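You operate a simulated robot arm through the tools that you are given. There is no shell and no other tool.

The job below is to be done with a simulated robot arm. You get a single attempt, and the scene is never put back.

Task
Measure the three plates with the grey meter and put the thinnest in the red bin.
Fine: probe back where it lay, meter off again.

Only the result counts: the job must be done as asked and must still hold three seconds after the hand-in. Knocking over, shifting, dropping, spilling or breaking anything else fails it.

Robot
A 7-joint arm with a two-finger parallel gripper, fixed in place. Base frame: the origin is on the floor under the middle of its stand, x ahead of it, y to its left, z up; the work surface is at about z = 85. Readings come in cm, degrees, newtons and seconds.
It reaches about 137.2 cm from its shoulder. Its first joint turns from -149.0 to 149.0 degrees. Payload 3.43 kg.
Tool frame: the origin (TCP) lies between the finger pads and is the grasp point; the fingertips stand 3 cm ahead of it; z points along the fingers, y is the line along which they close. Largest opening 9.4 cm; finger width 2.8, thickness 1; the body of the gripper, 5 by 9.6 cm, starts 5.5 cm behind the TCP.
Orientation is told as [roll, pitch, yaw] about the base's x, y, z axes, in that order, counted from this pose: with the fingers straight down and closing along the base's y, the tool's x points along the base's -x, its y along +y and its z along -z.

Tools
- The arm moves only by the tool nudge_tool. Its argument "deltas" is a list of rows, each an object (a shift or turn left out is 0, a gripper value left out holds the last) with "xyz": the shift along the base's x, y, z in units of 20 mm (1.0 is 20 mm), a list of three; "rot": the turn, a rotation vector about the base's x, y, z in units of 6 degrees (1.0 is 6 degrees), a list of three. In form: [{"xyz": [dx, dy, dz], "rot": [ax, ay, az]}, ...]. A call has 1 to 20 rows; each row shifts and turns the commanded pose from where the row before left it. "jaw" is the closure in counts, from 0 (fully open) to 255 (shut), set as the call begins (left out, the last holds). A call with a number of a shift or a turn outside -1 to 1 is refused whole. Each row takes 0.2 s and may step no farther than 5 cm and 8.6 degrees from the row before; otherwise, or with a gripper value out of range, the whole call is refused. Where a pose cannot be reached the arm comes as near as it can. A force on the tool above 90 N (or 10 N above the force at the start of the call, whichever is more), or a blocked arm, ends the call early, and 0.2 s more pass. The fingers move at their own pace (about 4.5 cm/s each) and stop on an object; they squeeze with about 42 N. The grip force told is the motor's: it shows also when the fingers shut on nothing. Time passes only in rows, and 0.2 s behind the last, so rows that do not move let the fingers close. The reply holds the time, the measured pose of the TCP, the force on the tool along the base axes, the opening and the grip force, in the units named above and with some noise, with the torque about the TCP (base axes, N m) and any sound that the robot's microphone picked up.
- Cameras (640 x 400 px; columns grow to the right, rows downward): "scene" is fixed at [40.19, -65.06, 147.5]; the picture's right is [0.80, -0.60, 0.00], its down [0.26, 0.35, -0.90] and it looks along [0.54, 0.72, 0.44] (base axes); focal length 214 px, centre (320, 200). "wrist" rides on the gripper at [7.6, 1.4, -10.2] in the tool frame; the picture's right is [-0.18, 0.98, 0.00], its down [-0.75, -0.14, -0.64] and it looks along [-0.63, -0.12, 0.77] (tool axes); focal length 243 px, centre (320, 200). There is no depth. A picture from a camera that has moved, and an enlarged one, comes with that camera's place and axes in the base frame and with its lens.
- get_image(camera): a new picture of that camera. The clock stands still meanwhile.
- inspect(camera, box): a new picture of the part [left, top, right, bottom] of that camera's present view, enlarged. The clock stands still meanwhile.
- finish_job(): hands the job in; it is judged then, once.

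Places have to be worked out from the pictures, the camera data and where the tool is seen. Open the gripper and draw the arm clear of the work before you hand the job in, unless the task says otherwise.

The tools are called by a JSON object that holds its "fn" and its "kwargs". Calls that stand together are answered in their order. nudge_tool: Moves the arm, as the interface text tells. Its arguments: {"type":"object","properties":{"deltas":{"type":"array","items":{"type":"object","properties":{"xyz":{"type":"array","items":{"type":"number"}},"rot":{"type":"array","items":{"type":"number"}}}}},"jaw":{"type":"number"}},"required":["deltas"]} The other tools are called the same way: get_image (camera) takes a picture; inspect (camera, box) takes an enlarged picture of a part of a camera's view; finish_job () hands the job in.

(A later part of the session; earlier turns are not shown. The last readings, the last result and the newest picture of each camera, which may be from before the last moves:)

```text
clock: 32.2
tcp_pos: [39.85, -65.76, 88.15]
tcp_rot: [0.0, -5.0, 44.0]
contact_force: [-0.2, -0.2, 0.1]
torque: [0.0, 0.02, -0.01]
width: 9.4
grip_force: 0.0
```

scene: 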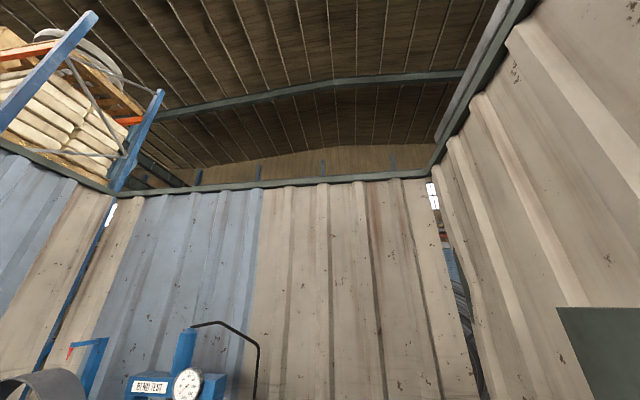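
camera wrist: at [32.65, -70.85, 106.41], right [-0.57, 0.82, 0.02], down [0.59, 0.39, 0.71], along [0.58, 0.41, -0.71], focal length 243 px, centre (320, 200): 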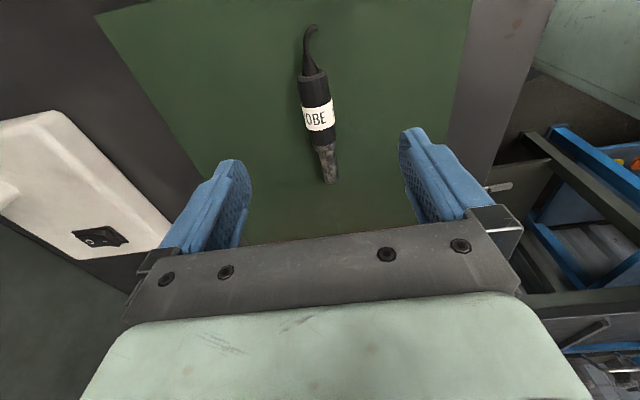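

No contact yet at 88.15; I'll feel down another 1–2 mm.

{"fn": "nudge_tool", "kwargs": {"deltas": [{"xyz": [0, 0, -0.05]}, {"xyz": [0, 0, 0]}]}}

{"fn": "get_image", "kwargs": {"camera": "wrist"}}

```text
clock: 32.8
tcp_pos: [39.66, -65.62, 88.15]
tcp_rot: [-0.1, -5.0, 44.0]
contact_force: [-0.2, 0.0, 3.8]
torque: [0.11, 0.16, -0.03]
width: 9.36
grip_force: 0.0
```

```text
taken
camera wrist: at [32.5, -70.57, 97.63], right [-0.55, 0.83, 0.02], down [0.6, 0.38, 0.71], along [0.58, 0.4, -0.71], focal length 243 px, centre (320, 200)
```

wrist: 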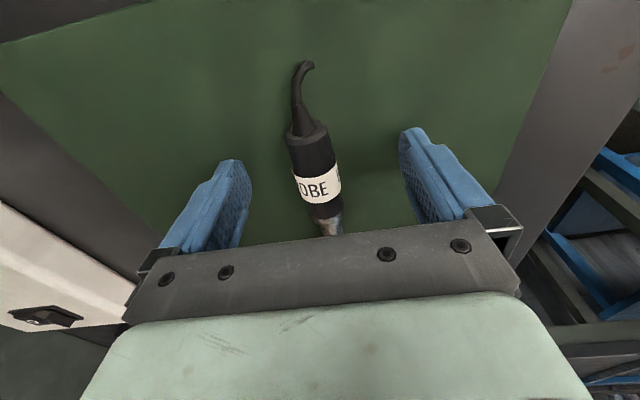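

Light mat contact (3.8 N) at about 88.1. I'll lift 1 mm off it and close on the probe.

{"fn": "nudge_tool", "kwargs": {"deltas": [{"xyz": [0, 0, 0.06]}, {"xyz": [0, 0, 0]}, {"xyz": [0, 0, 0]}, {"xyz": [0, 0, 0]}, {"xyz": [0, 0, 0]}, {"xyz": [0, 0, 0]}, {"xyz": [0, 0, 0]}, {"xyz": [0, 0, 0]}], "jaw": 255}}

{"fn": "nudge_tool", "kwargs": {"deltas": [{"xyz": [0, 0, 0.1]}, {"xyz": [0, 0, 0.1]}, {"xyz": [0, 0, 0.1]}]}}

{"fn": "get_image", "kwargs": {"camera": "wrist"}}

```text
clock: 34.6
tcp_pos: [39.71, -65.75, 88.2]
tcp_rot: [0.0, -5.0, 44.0]
contact_force: [-0.8, -0.5, 1.1]
torque: [0.01, -0.01, 0.03]
width: 2.27
grip_force: 41.6
```

```text
clock: 35.4
tcp_pos: [39.68, -65.67, 88.86]
tcp_rot: [0.0, -5.0, 44.0]
contact_force: [0.1, -0.2, -1.2]
torque: [0.01, 0.02, 0.0]
width: 2.25
grip_force: 41.8
```

```text
taken
camera wrist: at [32.44, -70.59, 98.32], right [-0.55, 0.83, 0.02], down [0.6, 0.38, 0.71], along [0.58, 0.4, -0.71], focal length 243 px, centre (320, 200)
```

wrist: 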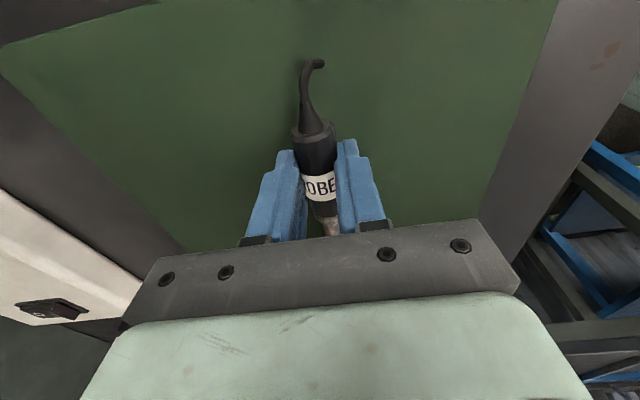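

This time it holds (2.25 cm, ~1.2 N weight felt). I'll continue lifting gently.

{"fn": "nudge_tool", "kwargs": {"deltas": [{"xyz": [0, 0, 0.15]}, {"xyz": [0, 0, 0.25]}, {"xyz": [0, 0, 0.4]}, {"xyz": [0, 0, 0.5]}, {"xyz": [0, 0, 0.5]}, {"xyz": [0, 0, 0.5]}, {"xyz": [0, 0, 0.5]}, {"xyz": [0, 0, 0.5]}, {"xyz": [0, 0, 0.5]}, {"xyz": [0, 0, 0.5]}, {"xyz": [0, 0, 0.5]}, {"xyz": [0, 0, 0.5]}, {"xyz": [0, 0, 0.5]}, {"xyz": [0, 0, 0.3]}]}}

{"fn": "get_image", "kwargs": {"camera": "wrist"}}

```text
clock: 38.4
tcp_pos: [39.67, -65.62, 100.97]
tcp_rot: [0.0, -4.9, 43.9]
contact_force: [0.1, -0.1, -1.8]
torque: [-0.03, 0.01, -0.01]
width: 2.23
grip_force: 41.8
```

```text
taken
camera wrist: at [32.49, -70.6, 110.48], right [-0.55, 0.83, 0.02], down [0.6, 0.38, 0.71], along [0.58, 0.4, -0.71], focal length 243 px, centre (320, 200)
```

wrist: 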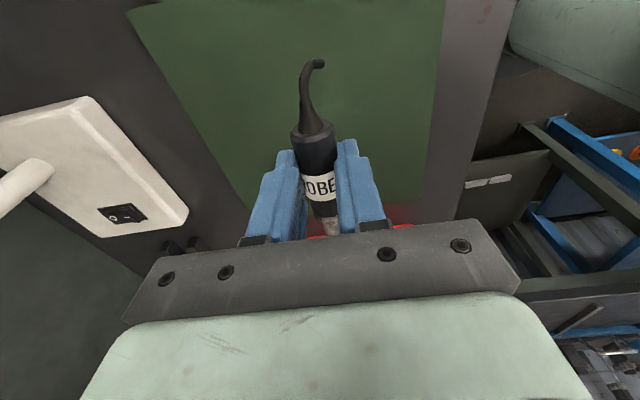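

Held firmly. Now I'll tip the hand about the closing axis in two halves so the probe's metal tip swings downward, drifting toward the plates; first half now.

{"fn": "nudge_tool", "kwargs": {"deltas": [{"xyz": [-0.3, -0.2, 0.2], "rot": [-0.966, 1, 0]}, {"xyz": [-0.3, -0.2, 0.2], "rot": [-0.966, 1, 0]}, {"xyz": [-0.3, -0.2, 0.2], "rot": [-0.966, 1, 0]}, {"xyz": [-0.3, -0.2, 0.2], "rot": [-0.966, 1, 0]}, {"xyz": [-0.3, -0.2, 0.2], "rot": [-0.966, 1, 0]}]}}

{"fn": "get_image", "kwargs": {"camera": "wrist"}}

```text
clock: 39.6
tcp_pos: [36.75, -67.68, 103.02]
tcp_rot: [0.0, 36.7, 44.0]
contact_force: [-0.3, -0.1, -1.0]
torque: [0.03, 0.0, 0.05]
width: 2.27
grip_force: 41.5
```

```text
taken
camera wrist: at [35.56, -66.66, 115.84], right [-0.58, 0.81, -0.11], down [0.81, 0.58, 0.06], along [0.11, -0.05, -0.99], focal length 243 px, centre (320, 200)
```

wrist: 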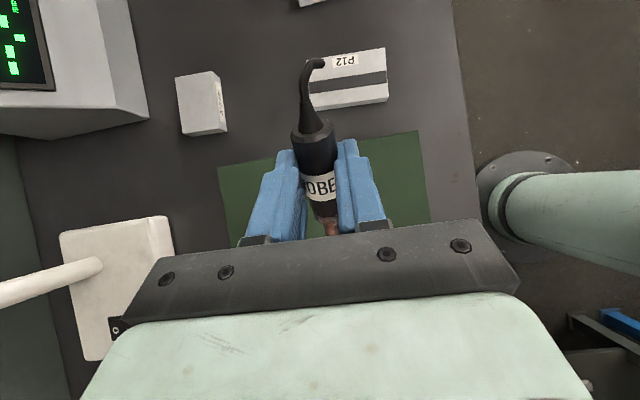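

The camera even sees the display from here and the probe holds steady. I'll complete the second half of the tip.

{"fn": "nudge_tool", "kwargs": {"deltas": [{"xyz": [-0.3, -0.2, 0.1], "rot": [-0.966, 1, 0]}, {"xyz": [-0.3, -0.2, 0.1], "rot": [-0.966, 1, 0]}, {"xyz": [-0.3, -0.2, 0.1], "rot": [-0.966, 1, 0]}, {"xyz": [-0.3, -0.2, 0.1], "rot": [-0.966, 1, 0]}, {"xyz": [-0.3, -0.2, 0.1], "rot": [-0.966, 1, 0]}, {"xyz": [0, 0, 0], "rot": [-0.764, 0.791, 0]}]}}

{"fn": "get_image", "kwargs": {"camera": "wrist"}}

```text
clock: 41.0
tcp_pos: [33.79, -69.84, 104.04]
tcp_rot: [-0.7, 85.3, 43.3]
contact_force: [0.5, 0.0, -0.4]
torque: [0.04, 0.02, -0.01]
width: 2.24
grip_force: 41.8
```

```text
taken
camera wrist: at [39.46, -62.1, 112.51], right [-0.67, 0.72, -0.18], down [0.6, 0.39, -0.7], along [-0.43, -0.58, -0.69], focal length 243 px, centre (320, 200)
```

wrist: 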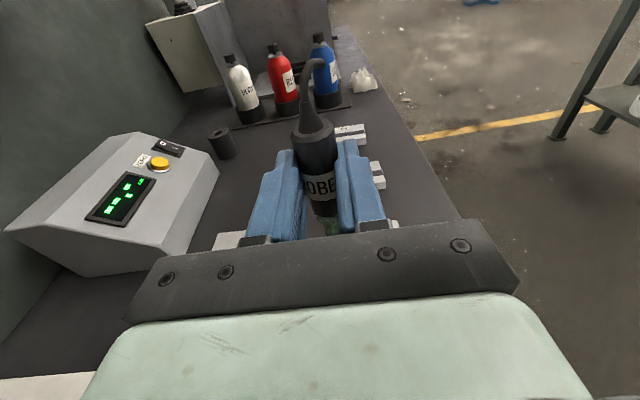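

The probe is now vertical, tip down, and the wrist camera conveniently sees the display, bottles and plates. I'll enlarge the display and the plates ahead.

{"fn": "inspect", "kwargs": {"camera": "wrist", "box": [70, 130, 200, 230]}}

{"fn": "inspect", "kwargs": {"camera": "wrist", "box": [200, 60, 440, 250]}}

```text
4.00 times, centred on (135, 180) of wrist
camera zoom: at [39.46, -62.1, 112.51], right [-0.67, 0.72, -0.18], down [0.6, 0.39, -0.7], along [-0.43, -0.58, -0.69], focal length 970 px, centre (1060, 280)
```

zoom: 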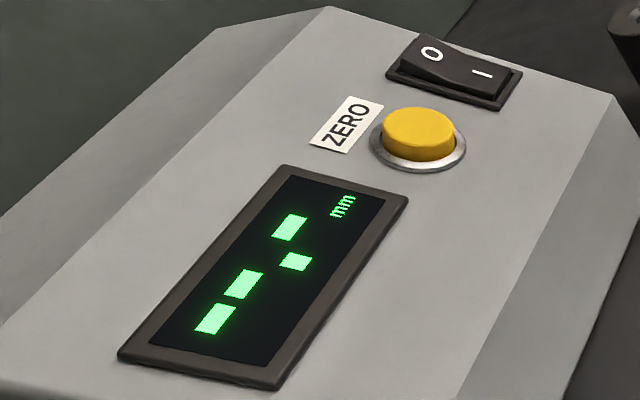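

```text
2.11 times, centred on (320, 155) of wrist
camera zoom: at [39.46, -62.1, 112.51], right [-0.67, 0.72, -0.18], down [0.6, 0.39, -0.7], along [-0.43, -0.58, -0.69], focal length 511 px, centre (320, 295)
```

zoom: 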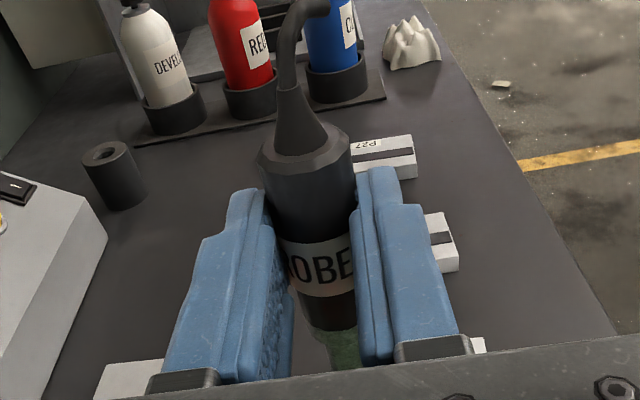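

Display clearly reads "--.-". I estimate the probe tip lies 8.7 cm under the TCP and 1.9 cm forward of it; P12's bare corner (clear of label and stripe) is near (22.4,-72.7). I'll move over it and come down part-way.

{"fn": "nudge_tool", "kwargs": {"deltas": [{"xyz": [-0.625, -0.1, 0]}, {"xyz": [-0.625, -0.1, 0]}, {"xyz": [-0.625, -0.1, 0]}, {"xyz": [-0.625, -0.1, 0]}, {"xyz": [-0.625, -0.1, 0]}, {"xyz": [-0.625, -0.1, -0.3]}, {"xyz": [-0.625, -0.1, -0.5]}, {"xyz": [-0.625, -0.1, -0.5]}, {"xyz": [0, 0, -0.5]}, {"xyz": [0, 0, -0.5]}, {"xyz": [0, 0, -0.5]}]}}

{"fn": "get_image", "kwargs": {"camera": "wrist"}}

```text
clock: 43.4
tcp_pos: [23.72, -71.4, 98.37]
tcp_rot: [-0.9, 85.1, 43.2]
contact_force: [-0.4, -0.4, -0.6]
torque: [0.0, -0.01, 0.01]
width: 2.26
grip_force: 41.9
```

```text
taken
camera wrist: at [29.4, -63.64, 106.9], right [-0.67, 0.72, -0.18], down [0.61, 0.39, -0.7], along [-0.43, -0.58, -0.69], focal length 243 px, centre (320, 200)
```

wrist: 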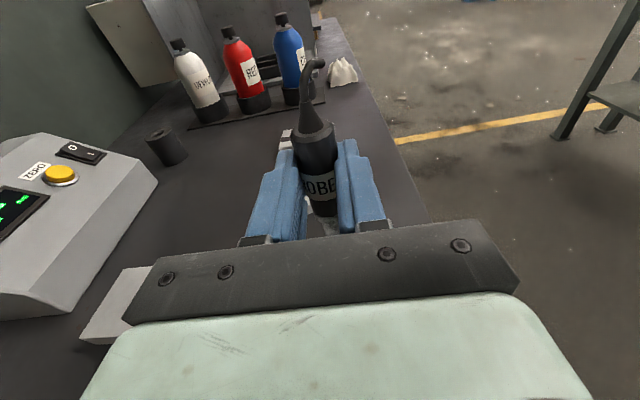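

The display is at the picture's left edge. I'll zoom in to see the tip below the fingers and the display part.

{"fn": "inspect", "kwargs": {"camera": "wrist", "box": [260, 110, 400, 240]}}

{"fn": "inspect", "kwargs": {"camera": "wrist", "box": [0, 130, 130, 260]}}

```text
3.08 times, centred on (330, 175) of wrist
camera zoom: at [29.4, -63.64, 106.9], right [-0.67, 0.72, -0.18], down [0.61, 0.39, -0.7], along [-0.43, -0.58, -0.69], focal length 746 px, centre (289, 277)
```

zoom: 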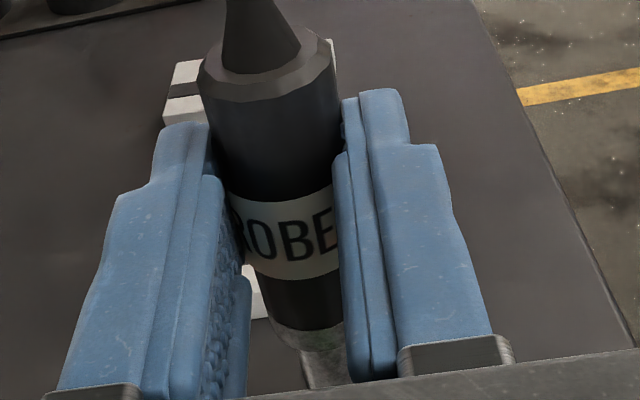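

```text
3.08 times, centred on (65, 195) of wrist
camera zoom: at [29.4, -63.64, 106.9], right [-0.67, 0.72, -0.18], down [0.61, 0.39, -0.7], along [-0.43, -0.58, -0.69], focal length 746 px, centre (1105, 215)
```

zoom: 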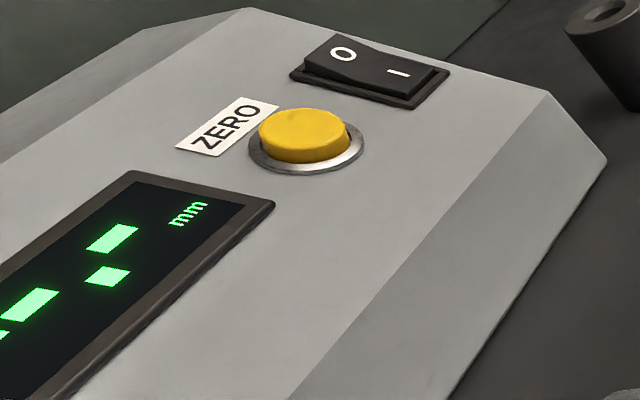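

The tip itself is hidden behind the body, so I rely on the geometry. I'll yaw +15° about the vertical to bring the whole display into view, shifting the TCP to keep the tip over the same spot.

{"fn": "nudge_tool", "kwargs": {"deltas": [{"xyz": [-0.055, 0.05, 0], "rot": [0, 0, 0.833]}, {"xyz": [-0.055, 0.05, 0], "rot": [0, 0, 0.833]}, {"xyz": [-0.05, 0.045, 0], "rot": [0, 0, 0.834]}]}}

{"fn": "get_image", "kwargs": {"camera": "wrist"}}

```text
clock: 44.2
tcp_pos: [23.34, -71.1, 98.39]
tcp_rot: [-0.9, 85.0, 58.4]
contact_force: [0.2, -0.8, -0.4]
torque: [-0.02, -0.01, 0.0]
width: 2.25
grip_force: 42.5
```

```text
taken
camera wrist: at [26.91, -62.1, 106.9], right [-0.84, 0.52, -0.18], down [0.48, 0.53, -0.69], along [-0.26, -0.67, -0.69], focal length 243 px, centre (320, 200)
```

wrist: 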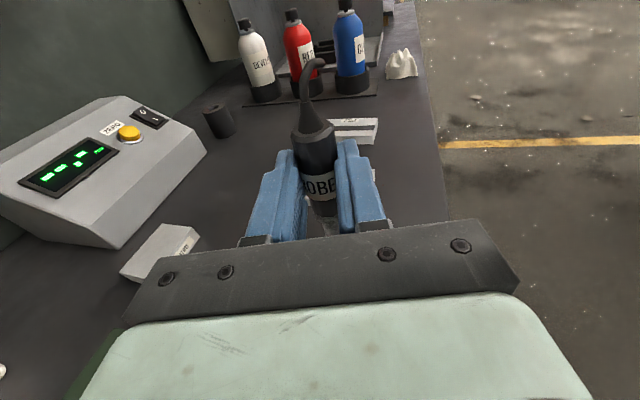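

The display is fully in view. I'll descend to just above expected contact (TCP z ≈ 95), then feel for the plate in 1 mm steps.

{"fn": "nudge_tool", "kwargs": {"deltas": [{"xyz": [0, 0, -0.25]}, {"xyz": [0, 0, -0.25]}, {"xyz": [0, 0, -0.25]}, {"xyz": [0, 0, -0.25]}, {"xyz": [0, 0, -0.2]}]}}

{"fn": "nudge_tool", "kwargs": {"deltas": [{"xyz": [0, 0, -0.05]}, {"xyz": [0, 0, -0.05]}, {"xyz": [0, 0, -0.05]}, {"xyz": [0, 0, -0.05]}, {"xyz": [0, 0, -0.05]}]}}

{"fn": "get_image", "kwargs": {"camera": "wrist"}}

```text
clock: 45.4
tcp_pos: [23.4, -71.1, 96.17]
tcp_rot: [-0.4, 85.0, 58.6]
contact_force: [0.4, -0.3, -1.8]
torque: [0.01, -0.01, 0.0]
width: 2.25
grip_force: 41.9
```

```text
clock: 46.6
tcp_pos: [23.28, -71.06, 95.58]
tcp_rot: [-0.6, 85.0, 58.5]
contact_force: [0.2, -1.0, -1.3]
torque: [0.0, 0.04, 0.02]
width: 2.27
grip_force: 42.2
```

```text
taken
camera wrist: at [26.94, -62.18, 103.98], right [-0.83, 0.52, -0.18], down [0.48, 0.53, -0.7], along [-0.26, -0.67, -0.69], focal length 243 px, centre (320, 200)
```

wrist: 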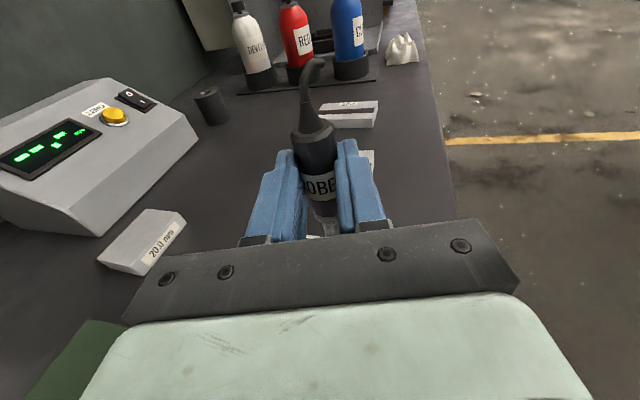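

No contact yet at 95.6. I continue down in 1 mm steps.

{"fn": "nudge_tool", "kwargs": {"deltas": [{"xyz": [0, 0, -0.05]}, {"xyz": [0, 0, -0.05]}, {"xyz": [0, 0, -0.05]}, {"xyz": [0, 0, -0.05]}]}}

{"fn": "inspect", "kwargs": {"camera": "wrist", "box": [0, 80, 180, 240]}}

```text
clock: 47.6
tcp_pos: [23.48, -71.12, 95.21]
tcp_rot: [-0.1, 85.3, 59.0]
contact_force: [0.4, 0.7, 16.4]
torque: [-0.21, 0.14, 0.03]
width: 2.25
grip_force: 41.6
```

```text
2.50 times, centred on (90, 160) of wrist
camera zoom: at [27.02, -62.12, 103.67], right [-0.84, 0.52, -0.18], down [0.48, 0.53, -0.7], along [-0.26, -0.67, -0.69], focal length 606 px, centre (895, 300)
```

zoom: 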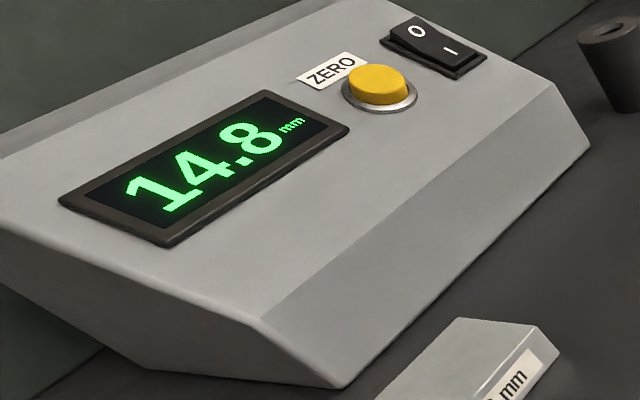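

Contact at ~16 N and the meter reads 14.8 mm for P12. I'll lift off 3 cm and see whether the display holds or clears.

{"fn": "nudge_tool", "kwargs": {"deltas": [{"xyz": [0, 0, 0.2]}, {"xyz": [0, 0, 0.4]}, {"xyz": [0, 0, 0.5]}, {"xyz": [0, 0, 0.5]}]}}

{"fn": "get_image", "kwargs": {"camera": "wrist"}}

```text
clock: 48.6
tcp_pos: [23.41, -71.04, 98.43]
tcp_rot: [-0.8, 84.9, 58.1]
contact_force: [-0.1, 0.1, -1.0]
torque: [-0.01, 0.01, -0.01]
width: 2.23
grip_force: 42.1
```

```text
taken
camera wrist: at [26.94, -62.12, 106.81], right [-0.83, 0.52, -0.18], down [0.48, 0.53, -0.69], along [-0.26, -0.67, -0.7], focal length 243 px, centre (320, 200)
```

wrist: 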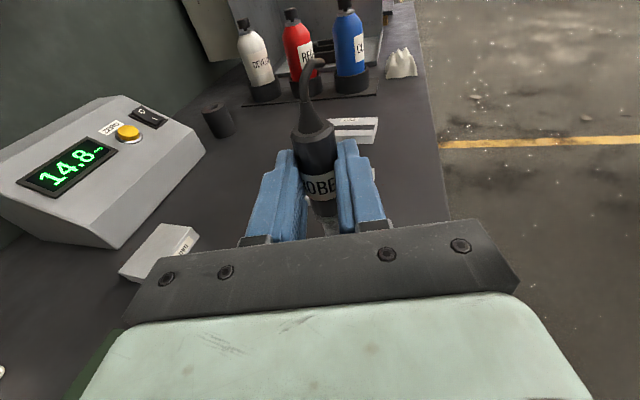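

The display holds 14.8, so readings stay readable after lifting. Next plate P36: corners work out to about (10.7,-81.6),(14.6,-77.6),(17.3,-88.0),(21.2,-84.1); I'll move the tip over its bare corner near (12.7,-81.9) at the same height.

{"fn": "nudge_tool", "kwargs": {"deltas": [{"xyz": [-0.7, -0.65, 0.1]}, {"xyz": [-0.7, -0.66, 0]}, {"xyz": [-0.7, -0.66, 0]}, {"xyz": [-0.7, -0.66, 0]}, {"xyz": [-0.7, -0.66, 0]}, {"xyz": [-0.7, -0.66, 0]}, {"xyz": [-0.68, -0.66, 0]}]}}

{"fn": "get_image", "kwargs": {"camera": "wrist"}}

```text
clock: 50.2
tcp_pos: [13.73, -80.37, 98.47]
tcp_rot: [-0.6, 85.1, 58.5]
contact_force: [-0.5, -0.1, -1.8]
torque: [0.02, -0.02, 0.0]
width: 2.28
grip_force: 41.7
```

```text
taken
camera wrist: at [17.26, -71.34, 106.92], right [-0.83, 0.52, -0.18], down [0.48, 0.53, -0.7], along [-0.26, -0.67, -0.69], focal length 243 px, centre (320, 200)
```

wrist: 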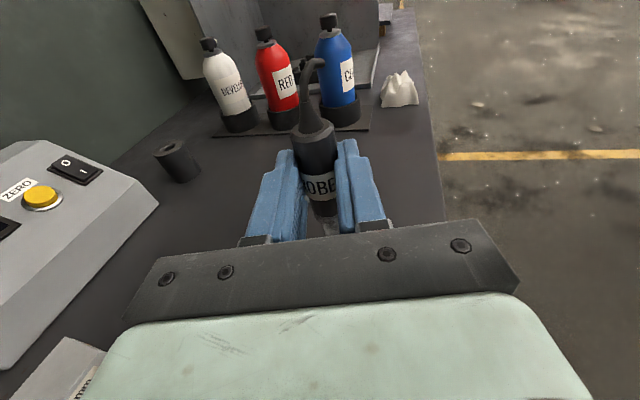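

Position reached. Descending onto P36: quickly to 96, then 1 mm steps.

{"fn": "nudge_tool", "kwargs": {"deltas": [{"xyz": [0, 0, -0.25]}, {"xyz": [0, 0, -0.25]}, {"xyz": [0, 0, -0.25]}, {"xyz": [0, 0, -0.25]}, {"xyz": [0, 0, -0.2]}]}}

{"fn": "nudge_tool", "kwargs": {"deltas": [{"xyz": [0, 0, -0.05]}, {"xyz": [0, 0, -0.05]}, {"xyz": [0, 0, -0.05]}, {"xyz": [0, 0, -0.05]}, {"xyz": [0, 0, -0.05]}, {"xyz": [0, 0, -0.05]}, {"xyz": [0, 0, -0.05]}]}}

```text
clock: 51.4
tcp_pos: [13.66, -80.29, 96.11]
tcp_rot: [-0.7, 85.0, 58.2]
contact_force: [0.5, -0.5, 0.2]
torque: [-0.02, -0.02, 0.03]
width: 2.27
grip_force: 42.0
```

```text
clock: 53.0
tcp_pos: [13.58, -80.3, 95.54]
tcp_rot: [-0.4, 85.0, 58.6]
contact_force: [0.3, -0.5, 0.1]
torque: [0.0, -0.03, -0.01]
width: 2.27
grip_force: 42.2
```

Still free at 95.5. I continue in 1 mm steps, watching for contact.

{"fn": "nudge_tool", "kwargs": {"deltas": [{"xyz": [0, 0, -0.05]}, {"xyz": [0, 0, -0.05]}, {"xyz": [0, 0, -0.05]}]}}

{"fn": "get_image", "kwargs": {"camera": "wrist"}}

```text
clock: 53.8
tcp_pos: [13.62, -80.33, 95.22]
tcp_rot: [0.1, 85.2, 59.2]
contact_force: [2.4, 1.1, 13.7]
torque: [-0.17, -0.04, 0.04]
width: 2.25
grip_force: 41.7
```

```text
taken
camera wrist: at [17.25, -71.33, 103.68], right [-0.84, 0.52, -0.18], down [0.48, 0.53, -0.7], along [-0.26, -0.67, -0.69], focal length 243 px, centre (320, 200)
```

wrist: 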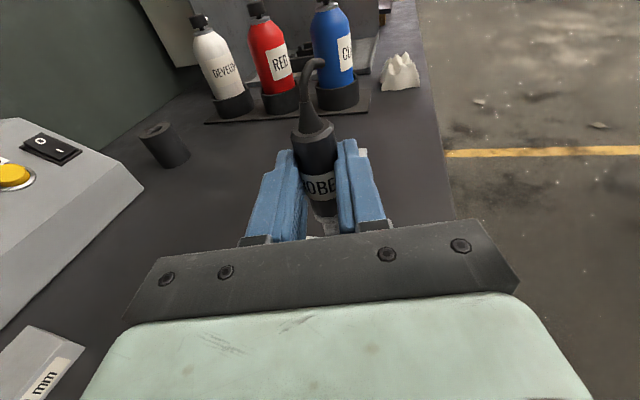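

Contact with 13.7 N on P36. I'll lift off and yaw +24° to read the held value.

{"fn": "nudge_tool", "kwargs": {"deltas": [{"xyz": [0, 0, 0.2]}, {"xyz": [0, 0, 0.4]}, {"xyz": [0, 0, 0.6]}, {"xyz": [0, 0, 0.6]}, {"xyz": [0, 0, 0], "rot": [0, 0, 1]}, {"xyz": [0, 0, 0], "rot": [0, 0, 1]}, {"xyz": [0, 0, 0], "rot": [0, 0, 1]}, {"xyz": [0, 0, 0], "rot": [0, 0, 1]}]}}

{"fn": "get_image", "kwargs": {"camera": "wrist"}}

```text
clock: 55.6
tcp_pos: [13.56, -80.21, 98.77]
tcp_rot: [-0.2, 85.0, 83.0]
contact_force: [0.3, 0.1, -0.6]
torque: [0.0, -0.03, 0.01]
width: 2.24
grip_force: 42.1
```

```text
taken
camera wrist: at [13.2, -70.64, 107.21], right [-0.97, 0.13, -0.18], down [0.22, 0.68, -0.7], along [0.03, -0.72, -0.69], focal length 243 px, centre (320, 200)
```

wrist: 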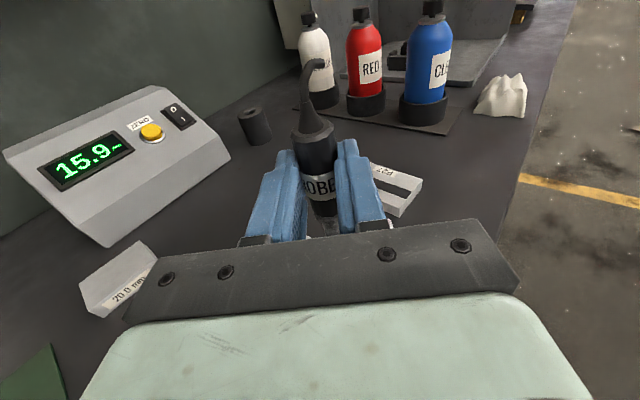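

{"fn": "inspect", "kwargs": {"camera": "wrist", "box": [30, 110, 150, 200]}}

{"fn": "inspect", "kwargs": {"camera": "wrist", "box": [340, 150, 440, 230]}}

```text
4.44 times, centred on (90, 155) of wrist
camera zoom: at [13.2, -70.64, 107.21], right [-0.97, 0.13, -0.18], down [0.22, 0.68, -0.7], along [0.03, -0.72, -0.69], focal length 1078 px, centre (1342, 400)
```

zoom: 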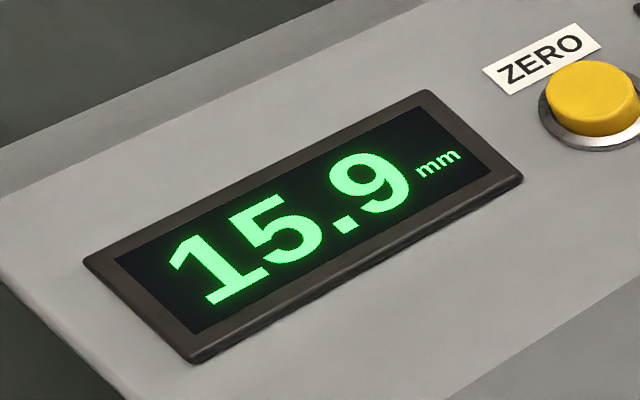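

```text
5.00 times, centred on (390, 190) of wrist
camera zoom: at [13.2, -70.64, 107.21], right [-0.97, 0.13, -0.18], down [0.22, 0.68, -0.7], along [0.03, -0.72, -0.69], focal length 1213 px, centre (-30, 250)
```

zoom: 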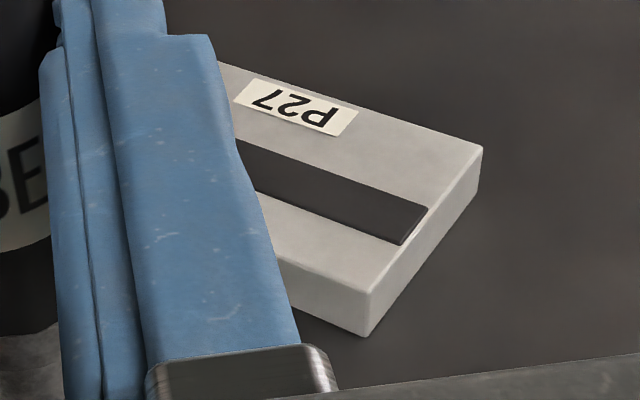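

P36 reads 15.9 mm. P27's bare corner near its end works out at about (3.5,-91.9); I'll move the tip there at the same height.

{"fn": "nudge_tool", "kwargs": {"deltas": [{"xyz": [-0.7, -0.7, 0]}, {"xyz": [-0.7, -0.7, 0]}, {"xyz": [-0.7, -0.7, 0]}, {"xyz": [-0.7, -0.7, 0]}, {"xyz": [-0.7, -0.7, 0]}, {"xyz": [-0.7, -0.7, 0]}, {"xyz": [-0.7, -0.69, 0]}]}}

{"fn": "nudge_tool", "kwargs": {"deltas": [{"xyz": [0, 0, -0.25]}, {"xyz": [0, 0, -0.25]}, {"xyz": [0, 0, -0.25]}, {"xyz": [0, 0, -0.25]}, {"xyz": [0, 0, -0.25]}]}}

{"fn": "get_image", "kwargs": {"camera": "wrist"}}

```text
clock: 57.2
tcp_pos: [3.76, -89.89, 98.76]
tcp_rot: [-0.4, 85.1, 82.7]
contact_force: [-0.5, 0.7, -0.3]
torque: [0.02, -0.01, 0.04]
width: 2.25
grip_force: 41.8
```

```text
clock: 58.4
tcp_pos: [3.78, -89.97, 96.2]
tcp_rot: [-0.5, 85.0, 82.5]
contact_force: [-0.8, 0.5, -1.0]
torque: [0.04, 0.04, -0.04]
width: 2.27
grip_force: 42.1
```

```text
taken
camera wrist: at [3.4, -80.31, 104.71], right [-0.97, 0.13, -0.18], down [0.23, 0.68, -0.7], along [0.03, -0.72, -0.69], focal length 243 px, centre (320, 200)
```

wrist: 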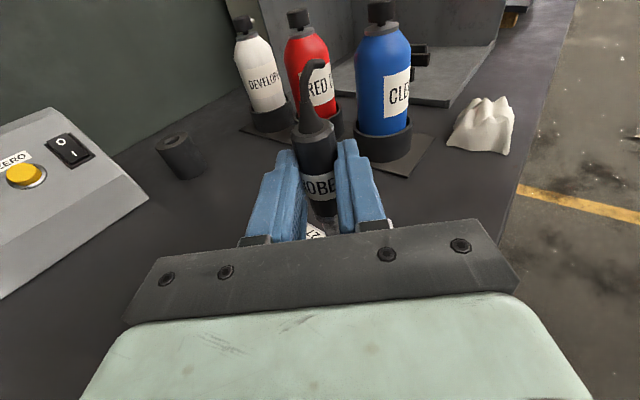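

The P27 label shows through between the fingers; I'll zoom there to check the tip won't land on it.

{"fn": "inspect", "kwargs": {"camera": "wrist", "box": [270, 180, 370, 245]}}

```text
6.15 times, centred on (320, 212) of wrist
camera zoom: at [3.4, -80.31, 104.71], right [-0.97, 0.13, -0.18], down [0.23, 0.68, -0.7], along [0.03, -0.72, -0.69], focal length 1493 px, centre (320, 123)
```

zoom: 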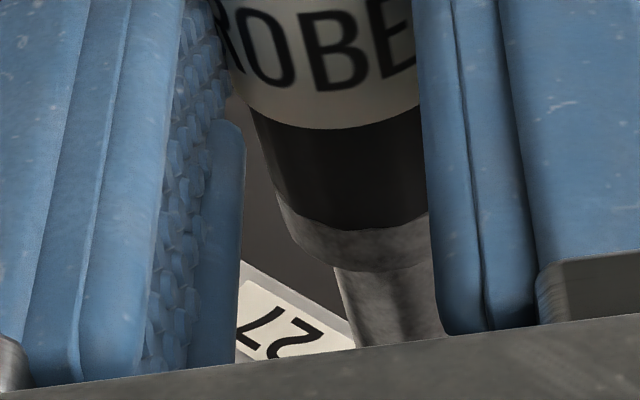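

The label's "27" is where I calculated, so the tip lands between label and plate end on bare metal. Continuing down in 1 mm steps.

{"fn": "nudge_tool", "kwargs": {"deltas": [{"xyz": [0, 0, -0.1]}, {"xyz": [0, 0, -0.1]}, {"xyz": [0, 0, -0.1]}, {"xyz": [0, 0, -0.05]}, {"xyz": [0, 0, -0.05]}]}}

{"fn": "nudge_tool", "kwargs": {"deltas": [{"xyz": [0, 0, -0.05]}, {"xyz": [0, 0, -0.05]}]}}

```text
clock: 59.6
tcp_pos: [3.83, -89.89, 95.45]
tcp_rot: [-0.7, 85.0, 82.4]
contact_force: [1.1, 0.2, -1.1]
torque: [0.03, -0.01, -0.01]
width: 2.27
grip_force: 41.9
```

```text
clock: 60.2
tcp_pos: [3.82, -90.03, 95.31]
tcp_rot: [-0.4, 85.0, 82.7]
contact_force: [1.0, 0.6, 3.1]
torque: [-0.05, -0.03, 0.0]
width: 2.27
grip_force: 42.4
```

A first touch of about 3 N. I'll press another 1–2 mm to get a firm contact like on the other plates.

{"fn": "nudge_tool", "kwargs": {"deltas": [{"xyz": [0, 0, -0.05]}, {"xyz": [0, 0, 0]}, {"xyz": [0, 0, 0]}]}}

```text
clock: 61.0
tcp_pos: [3.81, -89.93, 95.23]
tcp_rot: [-0.5, 85.2, 82.8]
contact_force: [-0.4, -5.0, 22.9]
torque: [-0.91, 0.15, 0.03]
width: 2.27
grip_force: 41.9
```

Solid contact (~23 N). I'll lift off and go back to the earlier spot from where the display is visible.

{"fn": "nudge_tool", "kwargs": {"deltas": [{"xyz": [0, 0, 0.1]}, {"xyz": [0, 0, 0.3]}, {"xyz": [0, 0, 0.5]}, {"xyz": [0, 0, 0.6]}, {"xyz": [0, 0, 0.6]}, {"xyz": [0.7, 0.7, 0]}, {"xyz": [0.7, 0.7, 0]}, {"xyz": [0.7, 0.7, 0]}, {"xyz": [0.7, 0.7, 0]}, {"xyz": [0.7, 0.7, 0]}, {"xyz": [0.7, 0.7, 0]}, {"xyz": [0.7, 0.7, 0]}]}}

{"fn": "inspect", "kwargs": {"camera": "wrist", "box": [0, 80, 180, 240]}}

{"fn": "get_image", "kwargs": {"camera": "wrist"}}

```text
clock: 63.6
tcp_pos: [13.56, -80.23, 99.25]
tcp_rot: [-0.7, 85.0, 82.4]
contact_force: [-0.6, 0.0, -1.8]
torque: [0.02, 0.0, 0.03]
width: 2.29
grip_force: 42.2
```

```text
2.50 times, centred on (90, 160) of wrist
camera zoom: at [13.19, -70.56, 107.73], right [-0.97, 0.14, -0.18], down [0.23, 0.68, -0.69], along [0.03, -0.72, -0.69], focal length 606 px, centre (895, 300)
```

zoom: 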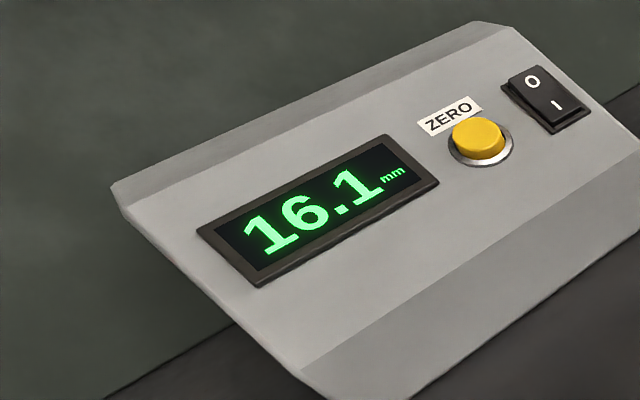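

```text
taken
camera wrist: at [13.19, -70.56, 107.73], right [-0.97, 0.14, -0.18], down [0.23, 0.68, -0.69], along [0.03, -0.72, -0.69], focal length 243 px, centre (320, 200)
```

wrist: 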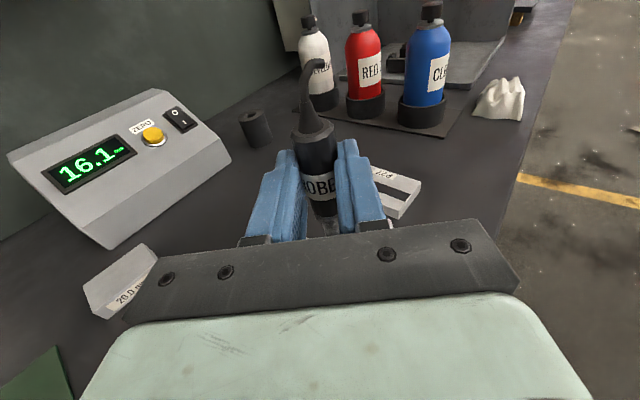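

P27 reads 16.1 mm, so P12 (14.8) is thinnest so far. To rule out drift I'll re-measure P12 on the way back, with the same pose as the first time.

{"fn": "nudge_tool", "kwargs": {"deltas": [{"xyz": [0.7, 0.65, 0]}, {"xyz": [0.7, 0.65, 0]}, {"xyz": [0.7, 0.65, 0]}, {"xyz": [0.7, 0.65, 0], "rot": [0, 0, -1]}, {"xyz": [0.7, 0.65, 0], "rot": [0, 0, -1]}, {"xyz": [0.7, 0.65, 0], "rot": [0, 0, -1]}, {"xyz": [0.72, 0.665, 0], "rot": [0, 0, -1]}, {"xyz": [0, 0, -0.5]}, {"xyz": [0, 0, -0.5]}, {"xyz": [0, 0, -0.4]}]}}

{"fn": "get_image", "kwargs": {"camera": "wrist"}}

```text
clock: 65.8
tcp_pos: [23.44, -71.12, 96.65]
tcp_rot: [-0.8, 85.0, 58.3]
contact_force: [-0.1, -0.5, -0.9]
torque: [0.02, -0.03, -0.02]
width: 2.28
grip_force: 41.9
```

```text
taken
camera wrist: at [27.0, -62.15, 105.09], right [-0.83, 0.52, -0.18], down [0.48, 0.53, -0.7], along [-0.26, -0.67, -0.69], focal length 243 px, centre (320, 200)
```

wrist: 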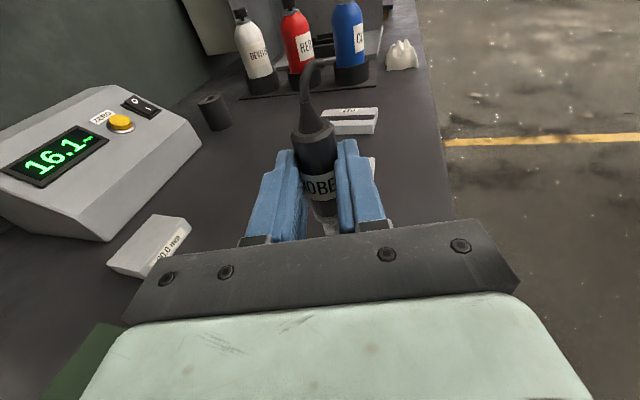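

Display still holds 16.1. Now pressing P12 again.

{"fn": "nudge_tool", "kwargs": {"deltas": [{"xyz": [0, 0, -0.2]}, {"xyz": [0, 0, -0.2]}, {"xyz": [0, 0, -0.15]}, {"xyz": [0, 0, -0.05]}, {"xyz": [0, 0, -0.05]}]}}

{"fn": "nudge_tool", "kwargs": {"deltas": [{"xyz": [0, 0, -0.05]}, {"xyz": [0, 0, 0]}]}}

{"fn": "inspect", "kwargs": {"camera": "wrist", "box": [0, 80, 180, 240]}}

```text
clock: 67.0
tcp_pos: [23.44, -71.19, 95.22]
tcp_rot: [-0.3, 85.1, 58.6]
contact_force: [-0.4, 0.0, 1.4]
torque: [-0.07, 0.09, -0.01]
width: 2.26
grip_force: 41.8
```

```text
clock: 67.6
tcp_pos: [23.45, -71.05, 95.22]
tcp_rot: [-0.5, 85.2, 58.7]
contact_force: [1.4, -4.2, 14.0]
torque: [-0.6, 0.05, 0.08]
width: 2.26
grip_force: 41.8
```

```text
2.50 times, centred on (90, 160) of wrist
camera zoom: at [27.02, -62.17, 103.71], right [-0.84, 0.52, -0.18], down [0.48, 0.53, -0.7], along [-0.26, -0.67, -0.69], focal length 606 px, centre (895, 300)
```

zoom: 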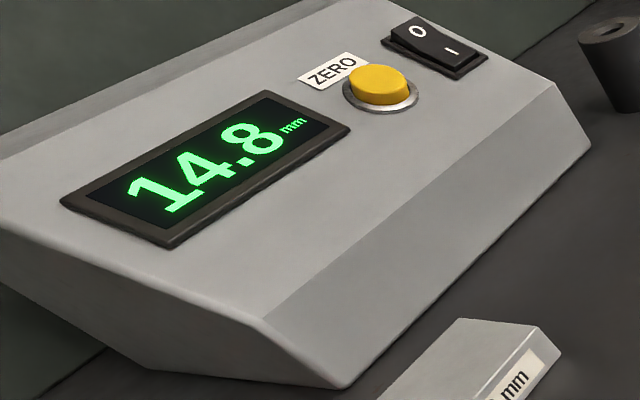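

P12 repeats at 14.8, so there's no drift: P27 16.1, P36 15.9, P12 14.8 — P12 is the thinnest. Now I'll return the probe: lift, undo the yaw, and move back toward the mat.

{"fn": "nudge_tool", "kwargs": {"deltas": [{"xyz": [0, 0, 0.2]}, {"xyz": [0, 0, 0.6]}, {"xyz": [0, 0, 0.9]}, {"xyz": [0, 0, 0.9]}, {"xyz": [0, 0, 0.9]}, {"xyz": [0, 0, 0.9]}, {"xyz": [0.65, 0.08, 0], "rot": [0, 0, -0.833]}, {"xyz": [0.65, 0.08, 0], "rot": [0, 0, -0.833]}, {"xyz": [0.65, 0.08, 0], "rot": [0, 0, -0.834]}, {"xyz": [0.65, 0.08, 0]}, {"xyz": [0.65, 0.08, 0]}, {"xyz": [0.65, 0.08, 0]}, {"xyz": [0.65, 0.08, 0]}, {"xyz": [0.65, 0.08, 0]}]}}

{"fn": "nudge_tool", "kwargs": {"deltas": [{"xyz": [0, 0, 0], "rot": [0.764, -0.791, 0]}, {"xyz": [0.3, 0.25, 0], "rot": [0.966, -1, 0]}, {"xyz": [0.3, 0.25, 0], "rot": [0.966, -1, 0]}, {"xyz": [0.3, 0.25, 0], "rot": [0.966, -1, 0]}, {"xyz": [0.3, 0.25, 0], "rot": [0.966, -1, 0]}, {"xyz": [0.3, 0.25, 0], "rot": [0.966, -1, 0]}]}}

{"fn": "get_image", "kwargs": {"camera": "wrist"}}

```text
clock: 70.6
tcp_pos: [33.95, -69.85, 104.08]
tcp_rot: [-0.5, 85.0, 43.3]
contact_force: [-0.4, 0.9, -1.5]
torque: [0.07, -0.03, 0.01]
width: 2.25
grip_force: 41.5
```

```text
clock: 72.0
tcp_pos: [36.88, -67.35, 103.91]
tcp_rot: [0.1, 36.6, 44.0]
contact_force: [-0.4, 0.7, 0.0]
torque: [-0.03, -0.01, 0.01]
width: 2.27
grip_force: 42.2
```

```text
taken
camera wrist: at [35.77, -66.32, 116.64], right [-0.58, 0.81, -0.11], down [0.81, 0.59, 0.07], along [0.12, -0.05, -0.99], focal length 243 px, centre (320, 200)
```

wrist: 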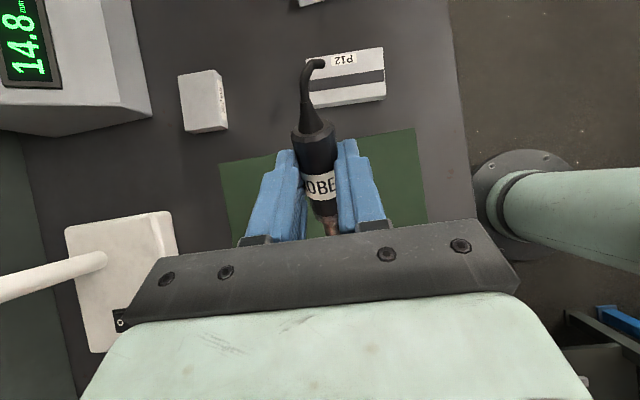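

All as before in reverse. I'll finish levelling the probe and position over its original spot (target TCP ~(37.8,-63.6)).

{"fn": "nudge_tool", "kwargs": {"deltas": [{"xyz": [0.092, 0.372, -0.2], "rot": [0.966, -1, 0]}, {"xyz": [0.092, 0.372, -0.2], "rot": [0.966, -1, 0]}, {"xyz": [0.092, 0.372, -0.2], "rot": [0.966, -1, 0]}, {"xyz": [0.092, 0.372, -0.2], "rot": [0.966, -1, 0]}, {"xyz": [0.092, 0.372, -0.2], "rot": [0.966, -1, 0]}, {"xyz": [0, 0, 0], "rot": [0, 0, 0.17]}]}}

{"fn": "get_image", "kwargs": {"camera": "wrist"}}

```text
clock: 73.4
tcp_pos: [37.77, -63.79, 101.95]
tcp_rot: [0.0, -5.1, 45.0]
contact_force: [0.3, -0.2, -0.9]
torque: [-0.02, -0.01, -0.01]
width: 2.29
grip_force: 42.2
```

```text
taken
camera wrist: at [30.6, -68.7, 111.47], right [-0.57, 0.82, 0.02], down [0.59, 0.39, 0.71], along [0.58, 0.41, -0.71], focal length 243 px, centre (320, 200)
```

wrist: 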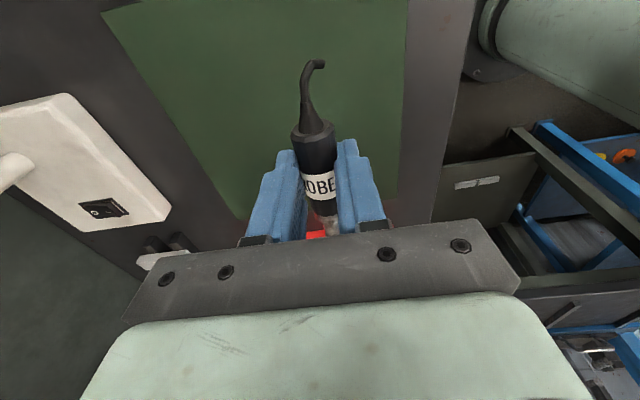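

The probe sits in the grip just as before. Lowering it onto the mat, slowing near the surface.

{"fn": "nudge_tool", "kwargs": {"deltas": [{"xyz": [0, 0.075, -0.7]}, {"xyz": [0, 0, -1]}, {"xyz": [0, 0, -1]}, {"xyz": [0, 0, -1]}, {"xyz": [0, 0, -1]}, {"xyz": [0, 0, -0.8]}, {"xyz": [0, 0, -0.5]}, {"xyz": [0, 0, -0.4]}, {"xyz": [0, 0, -0.2]}, {"xyz": [0, 0, -0.15]}]}}

{"fn": "nudge_tool", "kwargs": {"deltas": [{"xyz": [0, 0, -0.03]}, {"xyz": [0, 0, -0.03]}, {"xyz": [0, 0, 0]}]}}

```text
clock: 75.6
tcp_pos: [37.8, -63.36, 88.46]
tcp_rot: [0.0, -5.0, 44.9]
contact_force: [0.1, 0.0, -0.3]
torque: [-0.02, 0.02, -0.01]
width: 2.26
grip_force: 41.4
```

```text
clock: 76.4
tcp_pos: [37.79, -63.27, 88.35]
tcp_rot: [0.0, -4.9, 45.1]
contact_force: [-0.4, 0.2, 14.0]
torque: [0.08, -0.02, 0.0]
width: 2.24
grip_force: 41.7
```

The probe touches the mat (14 N). I'll ease up, correct ~2 mm in y, set it down lightly and open the jaw.

{"fn": "nudge_tool", "kwargs": {"deltas": [{"xyz": [0, 0, 0.12]}, {"xyz": [0, -0.12, 0]}, {"xyz": [0, 0, -0.06]}, {"xyz": [0, 0, -0.03]}, {"xyz": [0, 0, 0]}]}}

{"fn": "nudge_tool", "kwargs": {"deltas": [{"xyz": [0, 0, 0]}, {"xyz": [0, 0, 0]}, {"xyz": [0, 0, 0]}, {"xyz": [0, 0, 0]}, {"xyz": [0, 0, 0]}, {"xyz": [0, 0, 0]}], "jaw": 0}}

{"fn": "get_image", "kwargs": {"camera": "wrist"}}

```text
clock: 77.6
tcp_pos: [37.79, -63.7, 88.37]
tcp_rot: [0.0, -5.0, 45.0]
contact_force: [0.4, -0.6, -0.7]
torque: [-0.02, 0.02, -0.03]
width: 2.24
grip_force: 42.2
```

```text
clock: 79.0
tcp_pos: [37.85, -63.72, 88.34]
tcp_rot: [0.0, -5.0, 45.1]
contact_force: [-0.2, 0.6, 0.4]
torque: [0.01, -0.01, 0.03]
width: 9.41
grip_force: 0.0
```

```text
taken
camera wrist: at [30.63, -68.7, 97.93], right [-0.57, 0.82, 0.02], down [0.59, 0.39, 0.71], along [0.58, 0.41, -0.71], focal length 243 px, centre (320, 200)
```

wrist: 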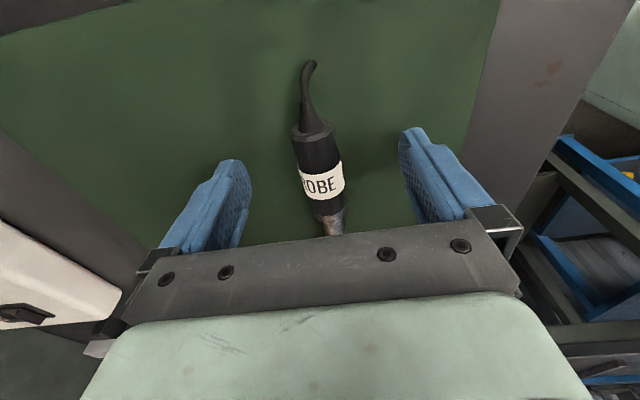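

Released. I'll lift straight up and compare its place with the original picture.

{"fn": "nudge_tool", "kwargs": {"deltas": [{"xyz": [0, 0, 0.5]}, {"xyz": [0, 0, 0.8]}, {"xyz": [0, -0.2, 1]}, {"xyz": [0, -0.3, 1]}, {"xyz": [0, -0.3, 1]}, {"xyz": [0, -0.3, 1], "rot": [-0.59, 0.59, 0]}, {"xyz": [0, -0.2, 1]}, {"xyz": [0, 0, 1]}, {"xyz": [0, 0, 0.7]}]}}

{"fn": "get_image", "kwargs": {"camera": "wrist"}}

{"fn": "inspect", "kwargs": {"camera": "wrist", "box": [280, 40, 400, 190]}}

```text
clock: 81.0
tcp_pos: [37.58, -66.33, 104.45]
tcp_rot: [0.0, 0.1, 45.0]
contact_force: [0.1, 0.2, -0.3]
torque: [0.0, -0.02, 0.01]
width: 9.43
grip_force: 0.0
```

```text
taken
camera wrist: at [31.25, -70.67, 114.7], right [-0.56, 0.83, 0.0], down [0.63, 0.43, 0.64], along [0.53, 0.36, -0.77], focal length 243 px, centre (320, 200)
```

wrist: 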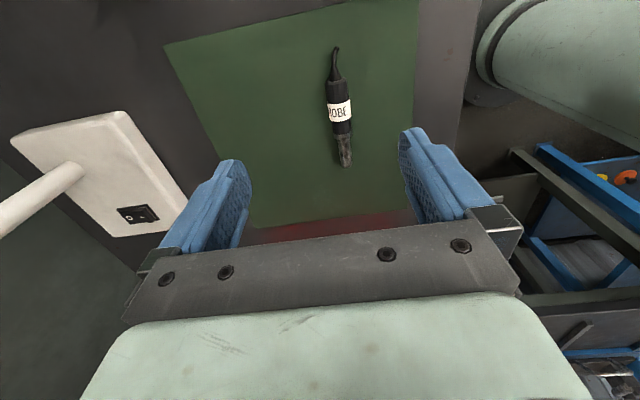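

```text
2.67 times, centred on (340, 115) of wrist
camera zoom: at [31.25, -70.67, 114.7], right [-0.56, 0.83, 0.0], down [0.63, 0.43, 0.64], along [0.53, 0.36, -0.77], focal length 647 px, centre (267, 427)
```

zoom: 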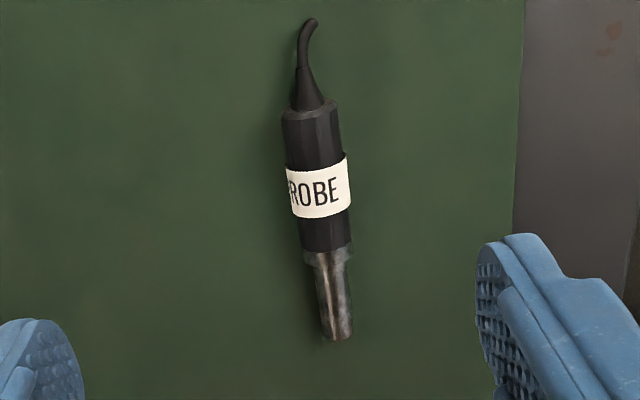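

The probe is back within about 4 mm of its original spot and angle. Next, plate P12: I'll turn to yaw -48° (closing across its 5.4 cm side) and move above its centre at about (25.4,-74).

{"fn": "nudge_tool", "kwargs": {"deltas": [{"xyz": [-0.38, -0.238, 0], "rot": [0, 0, -1]}, {"xyz": [-0.38, -0.238, 0], "rot": [0, 0, -1]}, {"xyz": [-0.38, -0.238, 0], "rot": [0, 0, -1]}, {"xyz": [-0.38, -0.238, 0], "rot": [0, 0, -1]}, {"xyz": [-0.38, -0.238, 0], "rot": [0, 0, -1]}, {"xyz": [-0.38, -0.238, 0], "rot": [0, 0, -1]}, {"xyz": [-0.38, -0.238, 0], "rot": [0, 0, -1]}, {"xyz": [-0.38, -0.238, 0], "rot": [0, 0, -1]}, {"xyz": [-0.38, -0.238, 0], "rot": [0, 0, -1]}, {"xyz": [-0.38, -0.238, 0], "rot": [0, 0, -1]}, {"xyz": [-0.38, -0.238, 0], "rot": [0, 0, -1]}, {"xyz": [-0.38, -0.238, 0], "rot": [0, 0, -1]}, {"xyz": [-0.38, -0.238, 0], "rot": [0, 0, -1]}, {"xyz": [-0.38, -0.238, 0], "rot": [0, 0, -1]}, {"xyz": [-0.38, -0.238, 0], "rot": [0, 0, -1]}, {"xyz": [-0.38, -0.238, 0], "rot": [0, 0, -0.5]}]}}

{"fn": "get_image", "kwargs": {"camera": "wrist"}}

{"fn": "inspect", "kwargs": {"camera": "wrist", "box": [230, 20, 430, 160]}}

```text
clock: 84.4
tcp_pos: [25.65, -74.16, 104.33]
tcp_rot: [0.0, 0.0, -48.0]
contact_force: [0.0, 0.2, 0.0]
torque: [0.03, 0.01, 0.02]
width: 9.41
grip_force: 0.0
```

```text
taken
camera wrist: at [21.41, -67.43, 114.62], right [0.85, 0.52, 0.0], down [0.4, -0.66, 0.64], along [0.33, -0.55, -0.77], focal length 243 px, centre (320, 200)
```

wrist: 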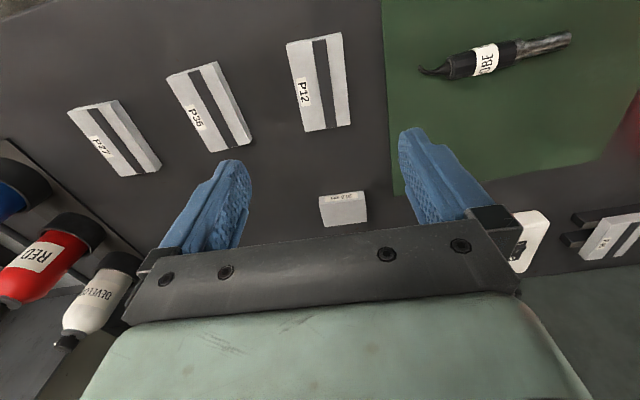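

```text
2.86 times, centred on (330, 90) of wrist
camera zoom: at [21.41, -67.43, 114.62], right [0.85, 0.52, 0.0], down [0.4, -0.66, 0.64], along [0.33, -0.55, -0.77], focal length 693 px, centre (291, 514)
```

zoom: 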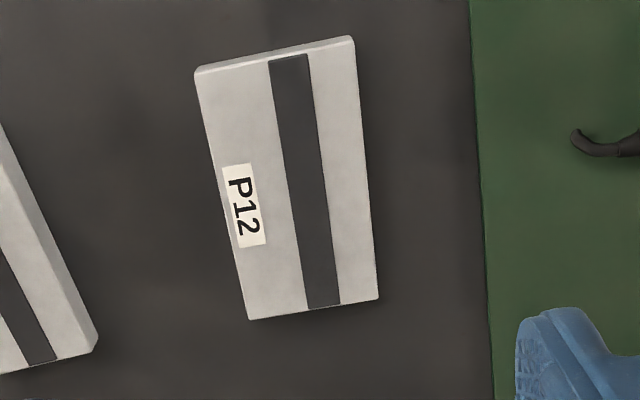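

Clear view: P12's corners give centre (25.65,-73.97) and short side at 41.2°, so yaw should be -48.8°. I'll fine-tune and descend with the jaw open.

{"fn": "nudge_tool", "kwargs": {"deltas": [{"xyz": [0, 0.08, -1], "rot": [0, 0, -0.13]}, {"xyz": [0, 0, -1]}, {"xyz": [0, 0, -1]}, {"xyz": [0, 0, -1]}, {"xyz": [0, 0, -1]}, {"xyz": [0, 0, -1]}, {"xyz": [0, 0, 0]}]}}

{"fn": "get_image", "kwargs": {"camera": "wrist"}}

```text
clock: 86.0
tcp_pos: [25.68, -73.74, 92.37]
tcp_rot: [0.0, -0.1, -48.8]
contact_force: [0.4, 0.6, -1.0]
torque: [0.01, 0.03, 0.03]
width: 9.41
grip_force: 0.0
```

```text
taken
camera wrist: at [21.53, -67.22, 102.56], right [0.86, 0.51, 0.0], down [0.39, -0.66, 0.64], along [0.33, -0.55, -0.77], focal length 243 px, centre (320, 200)
```

wrist: 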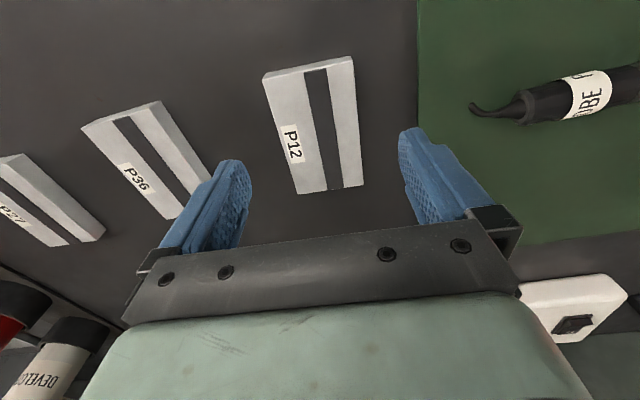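

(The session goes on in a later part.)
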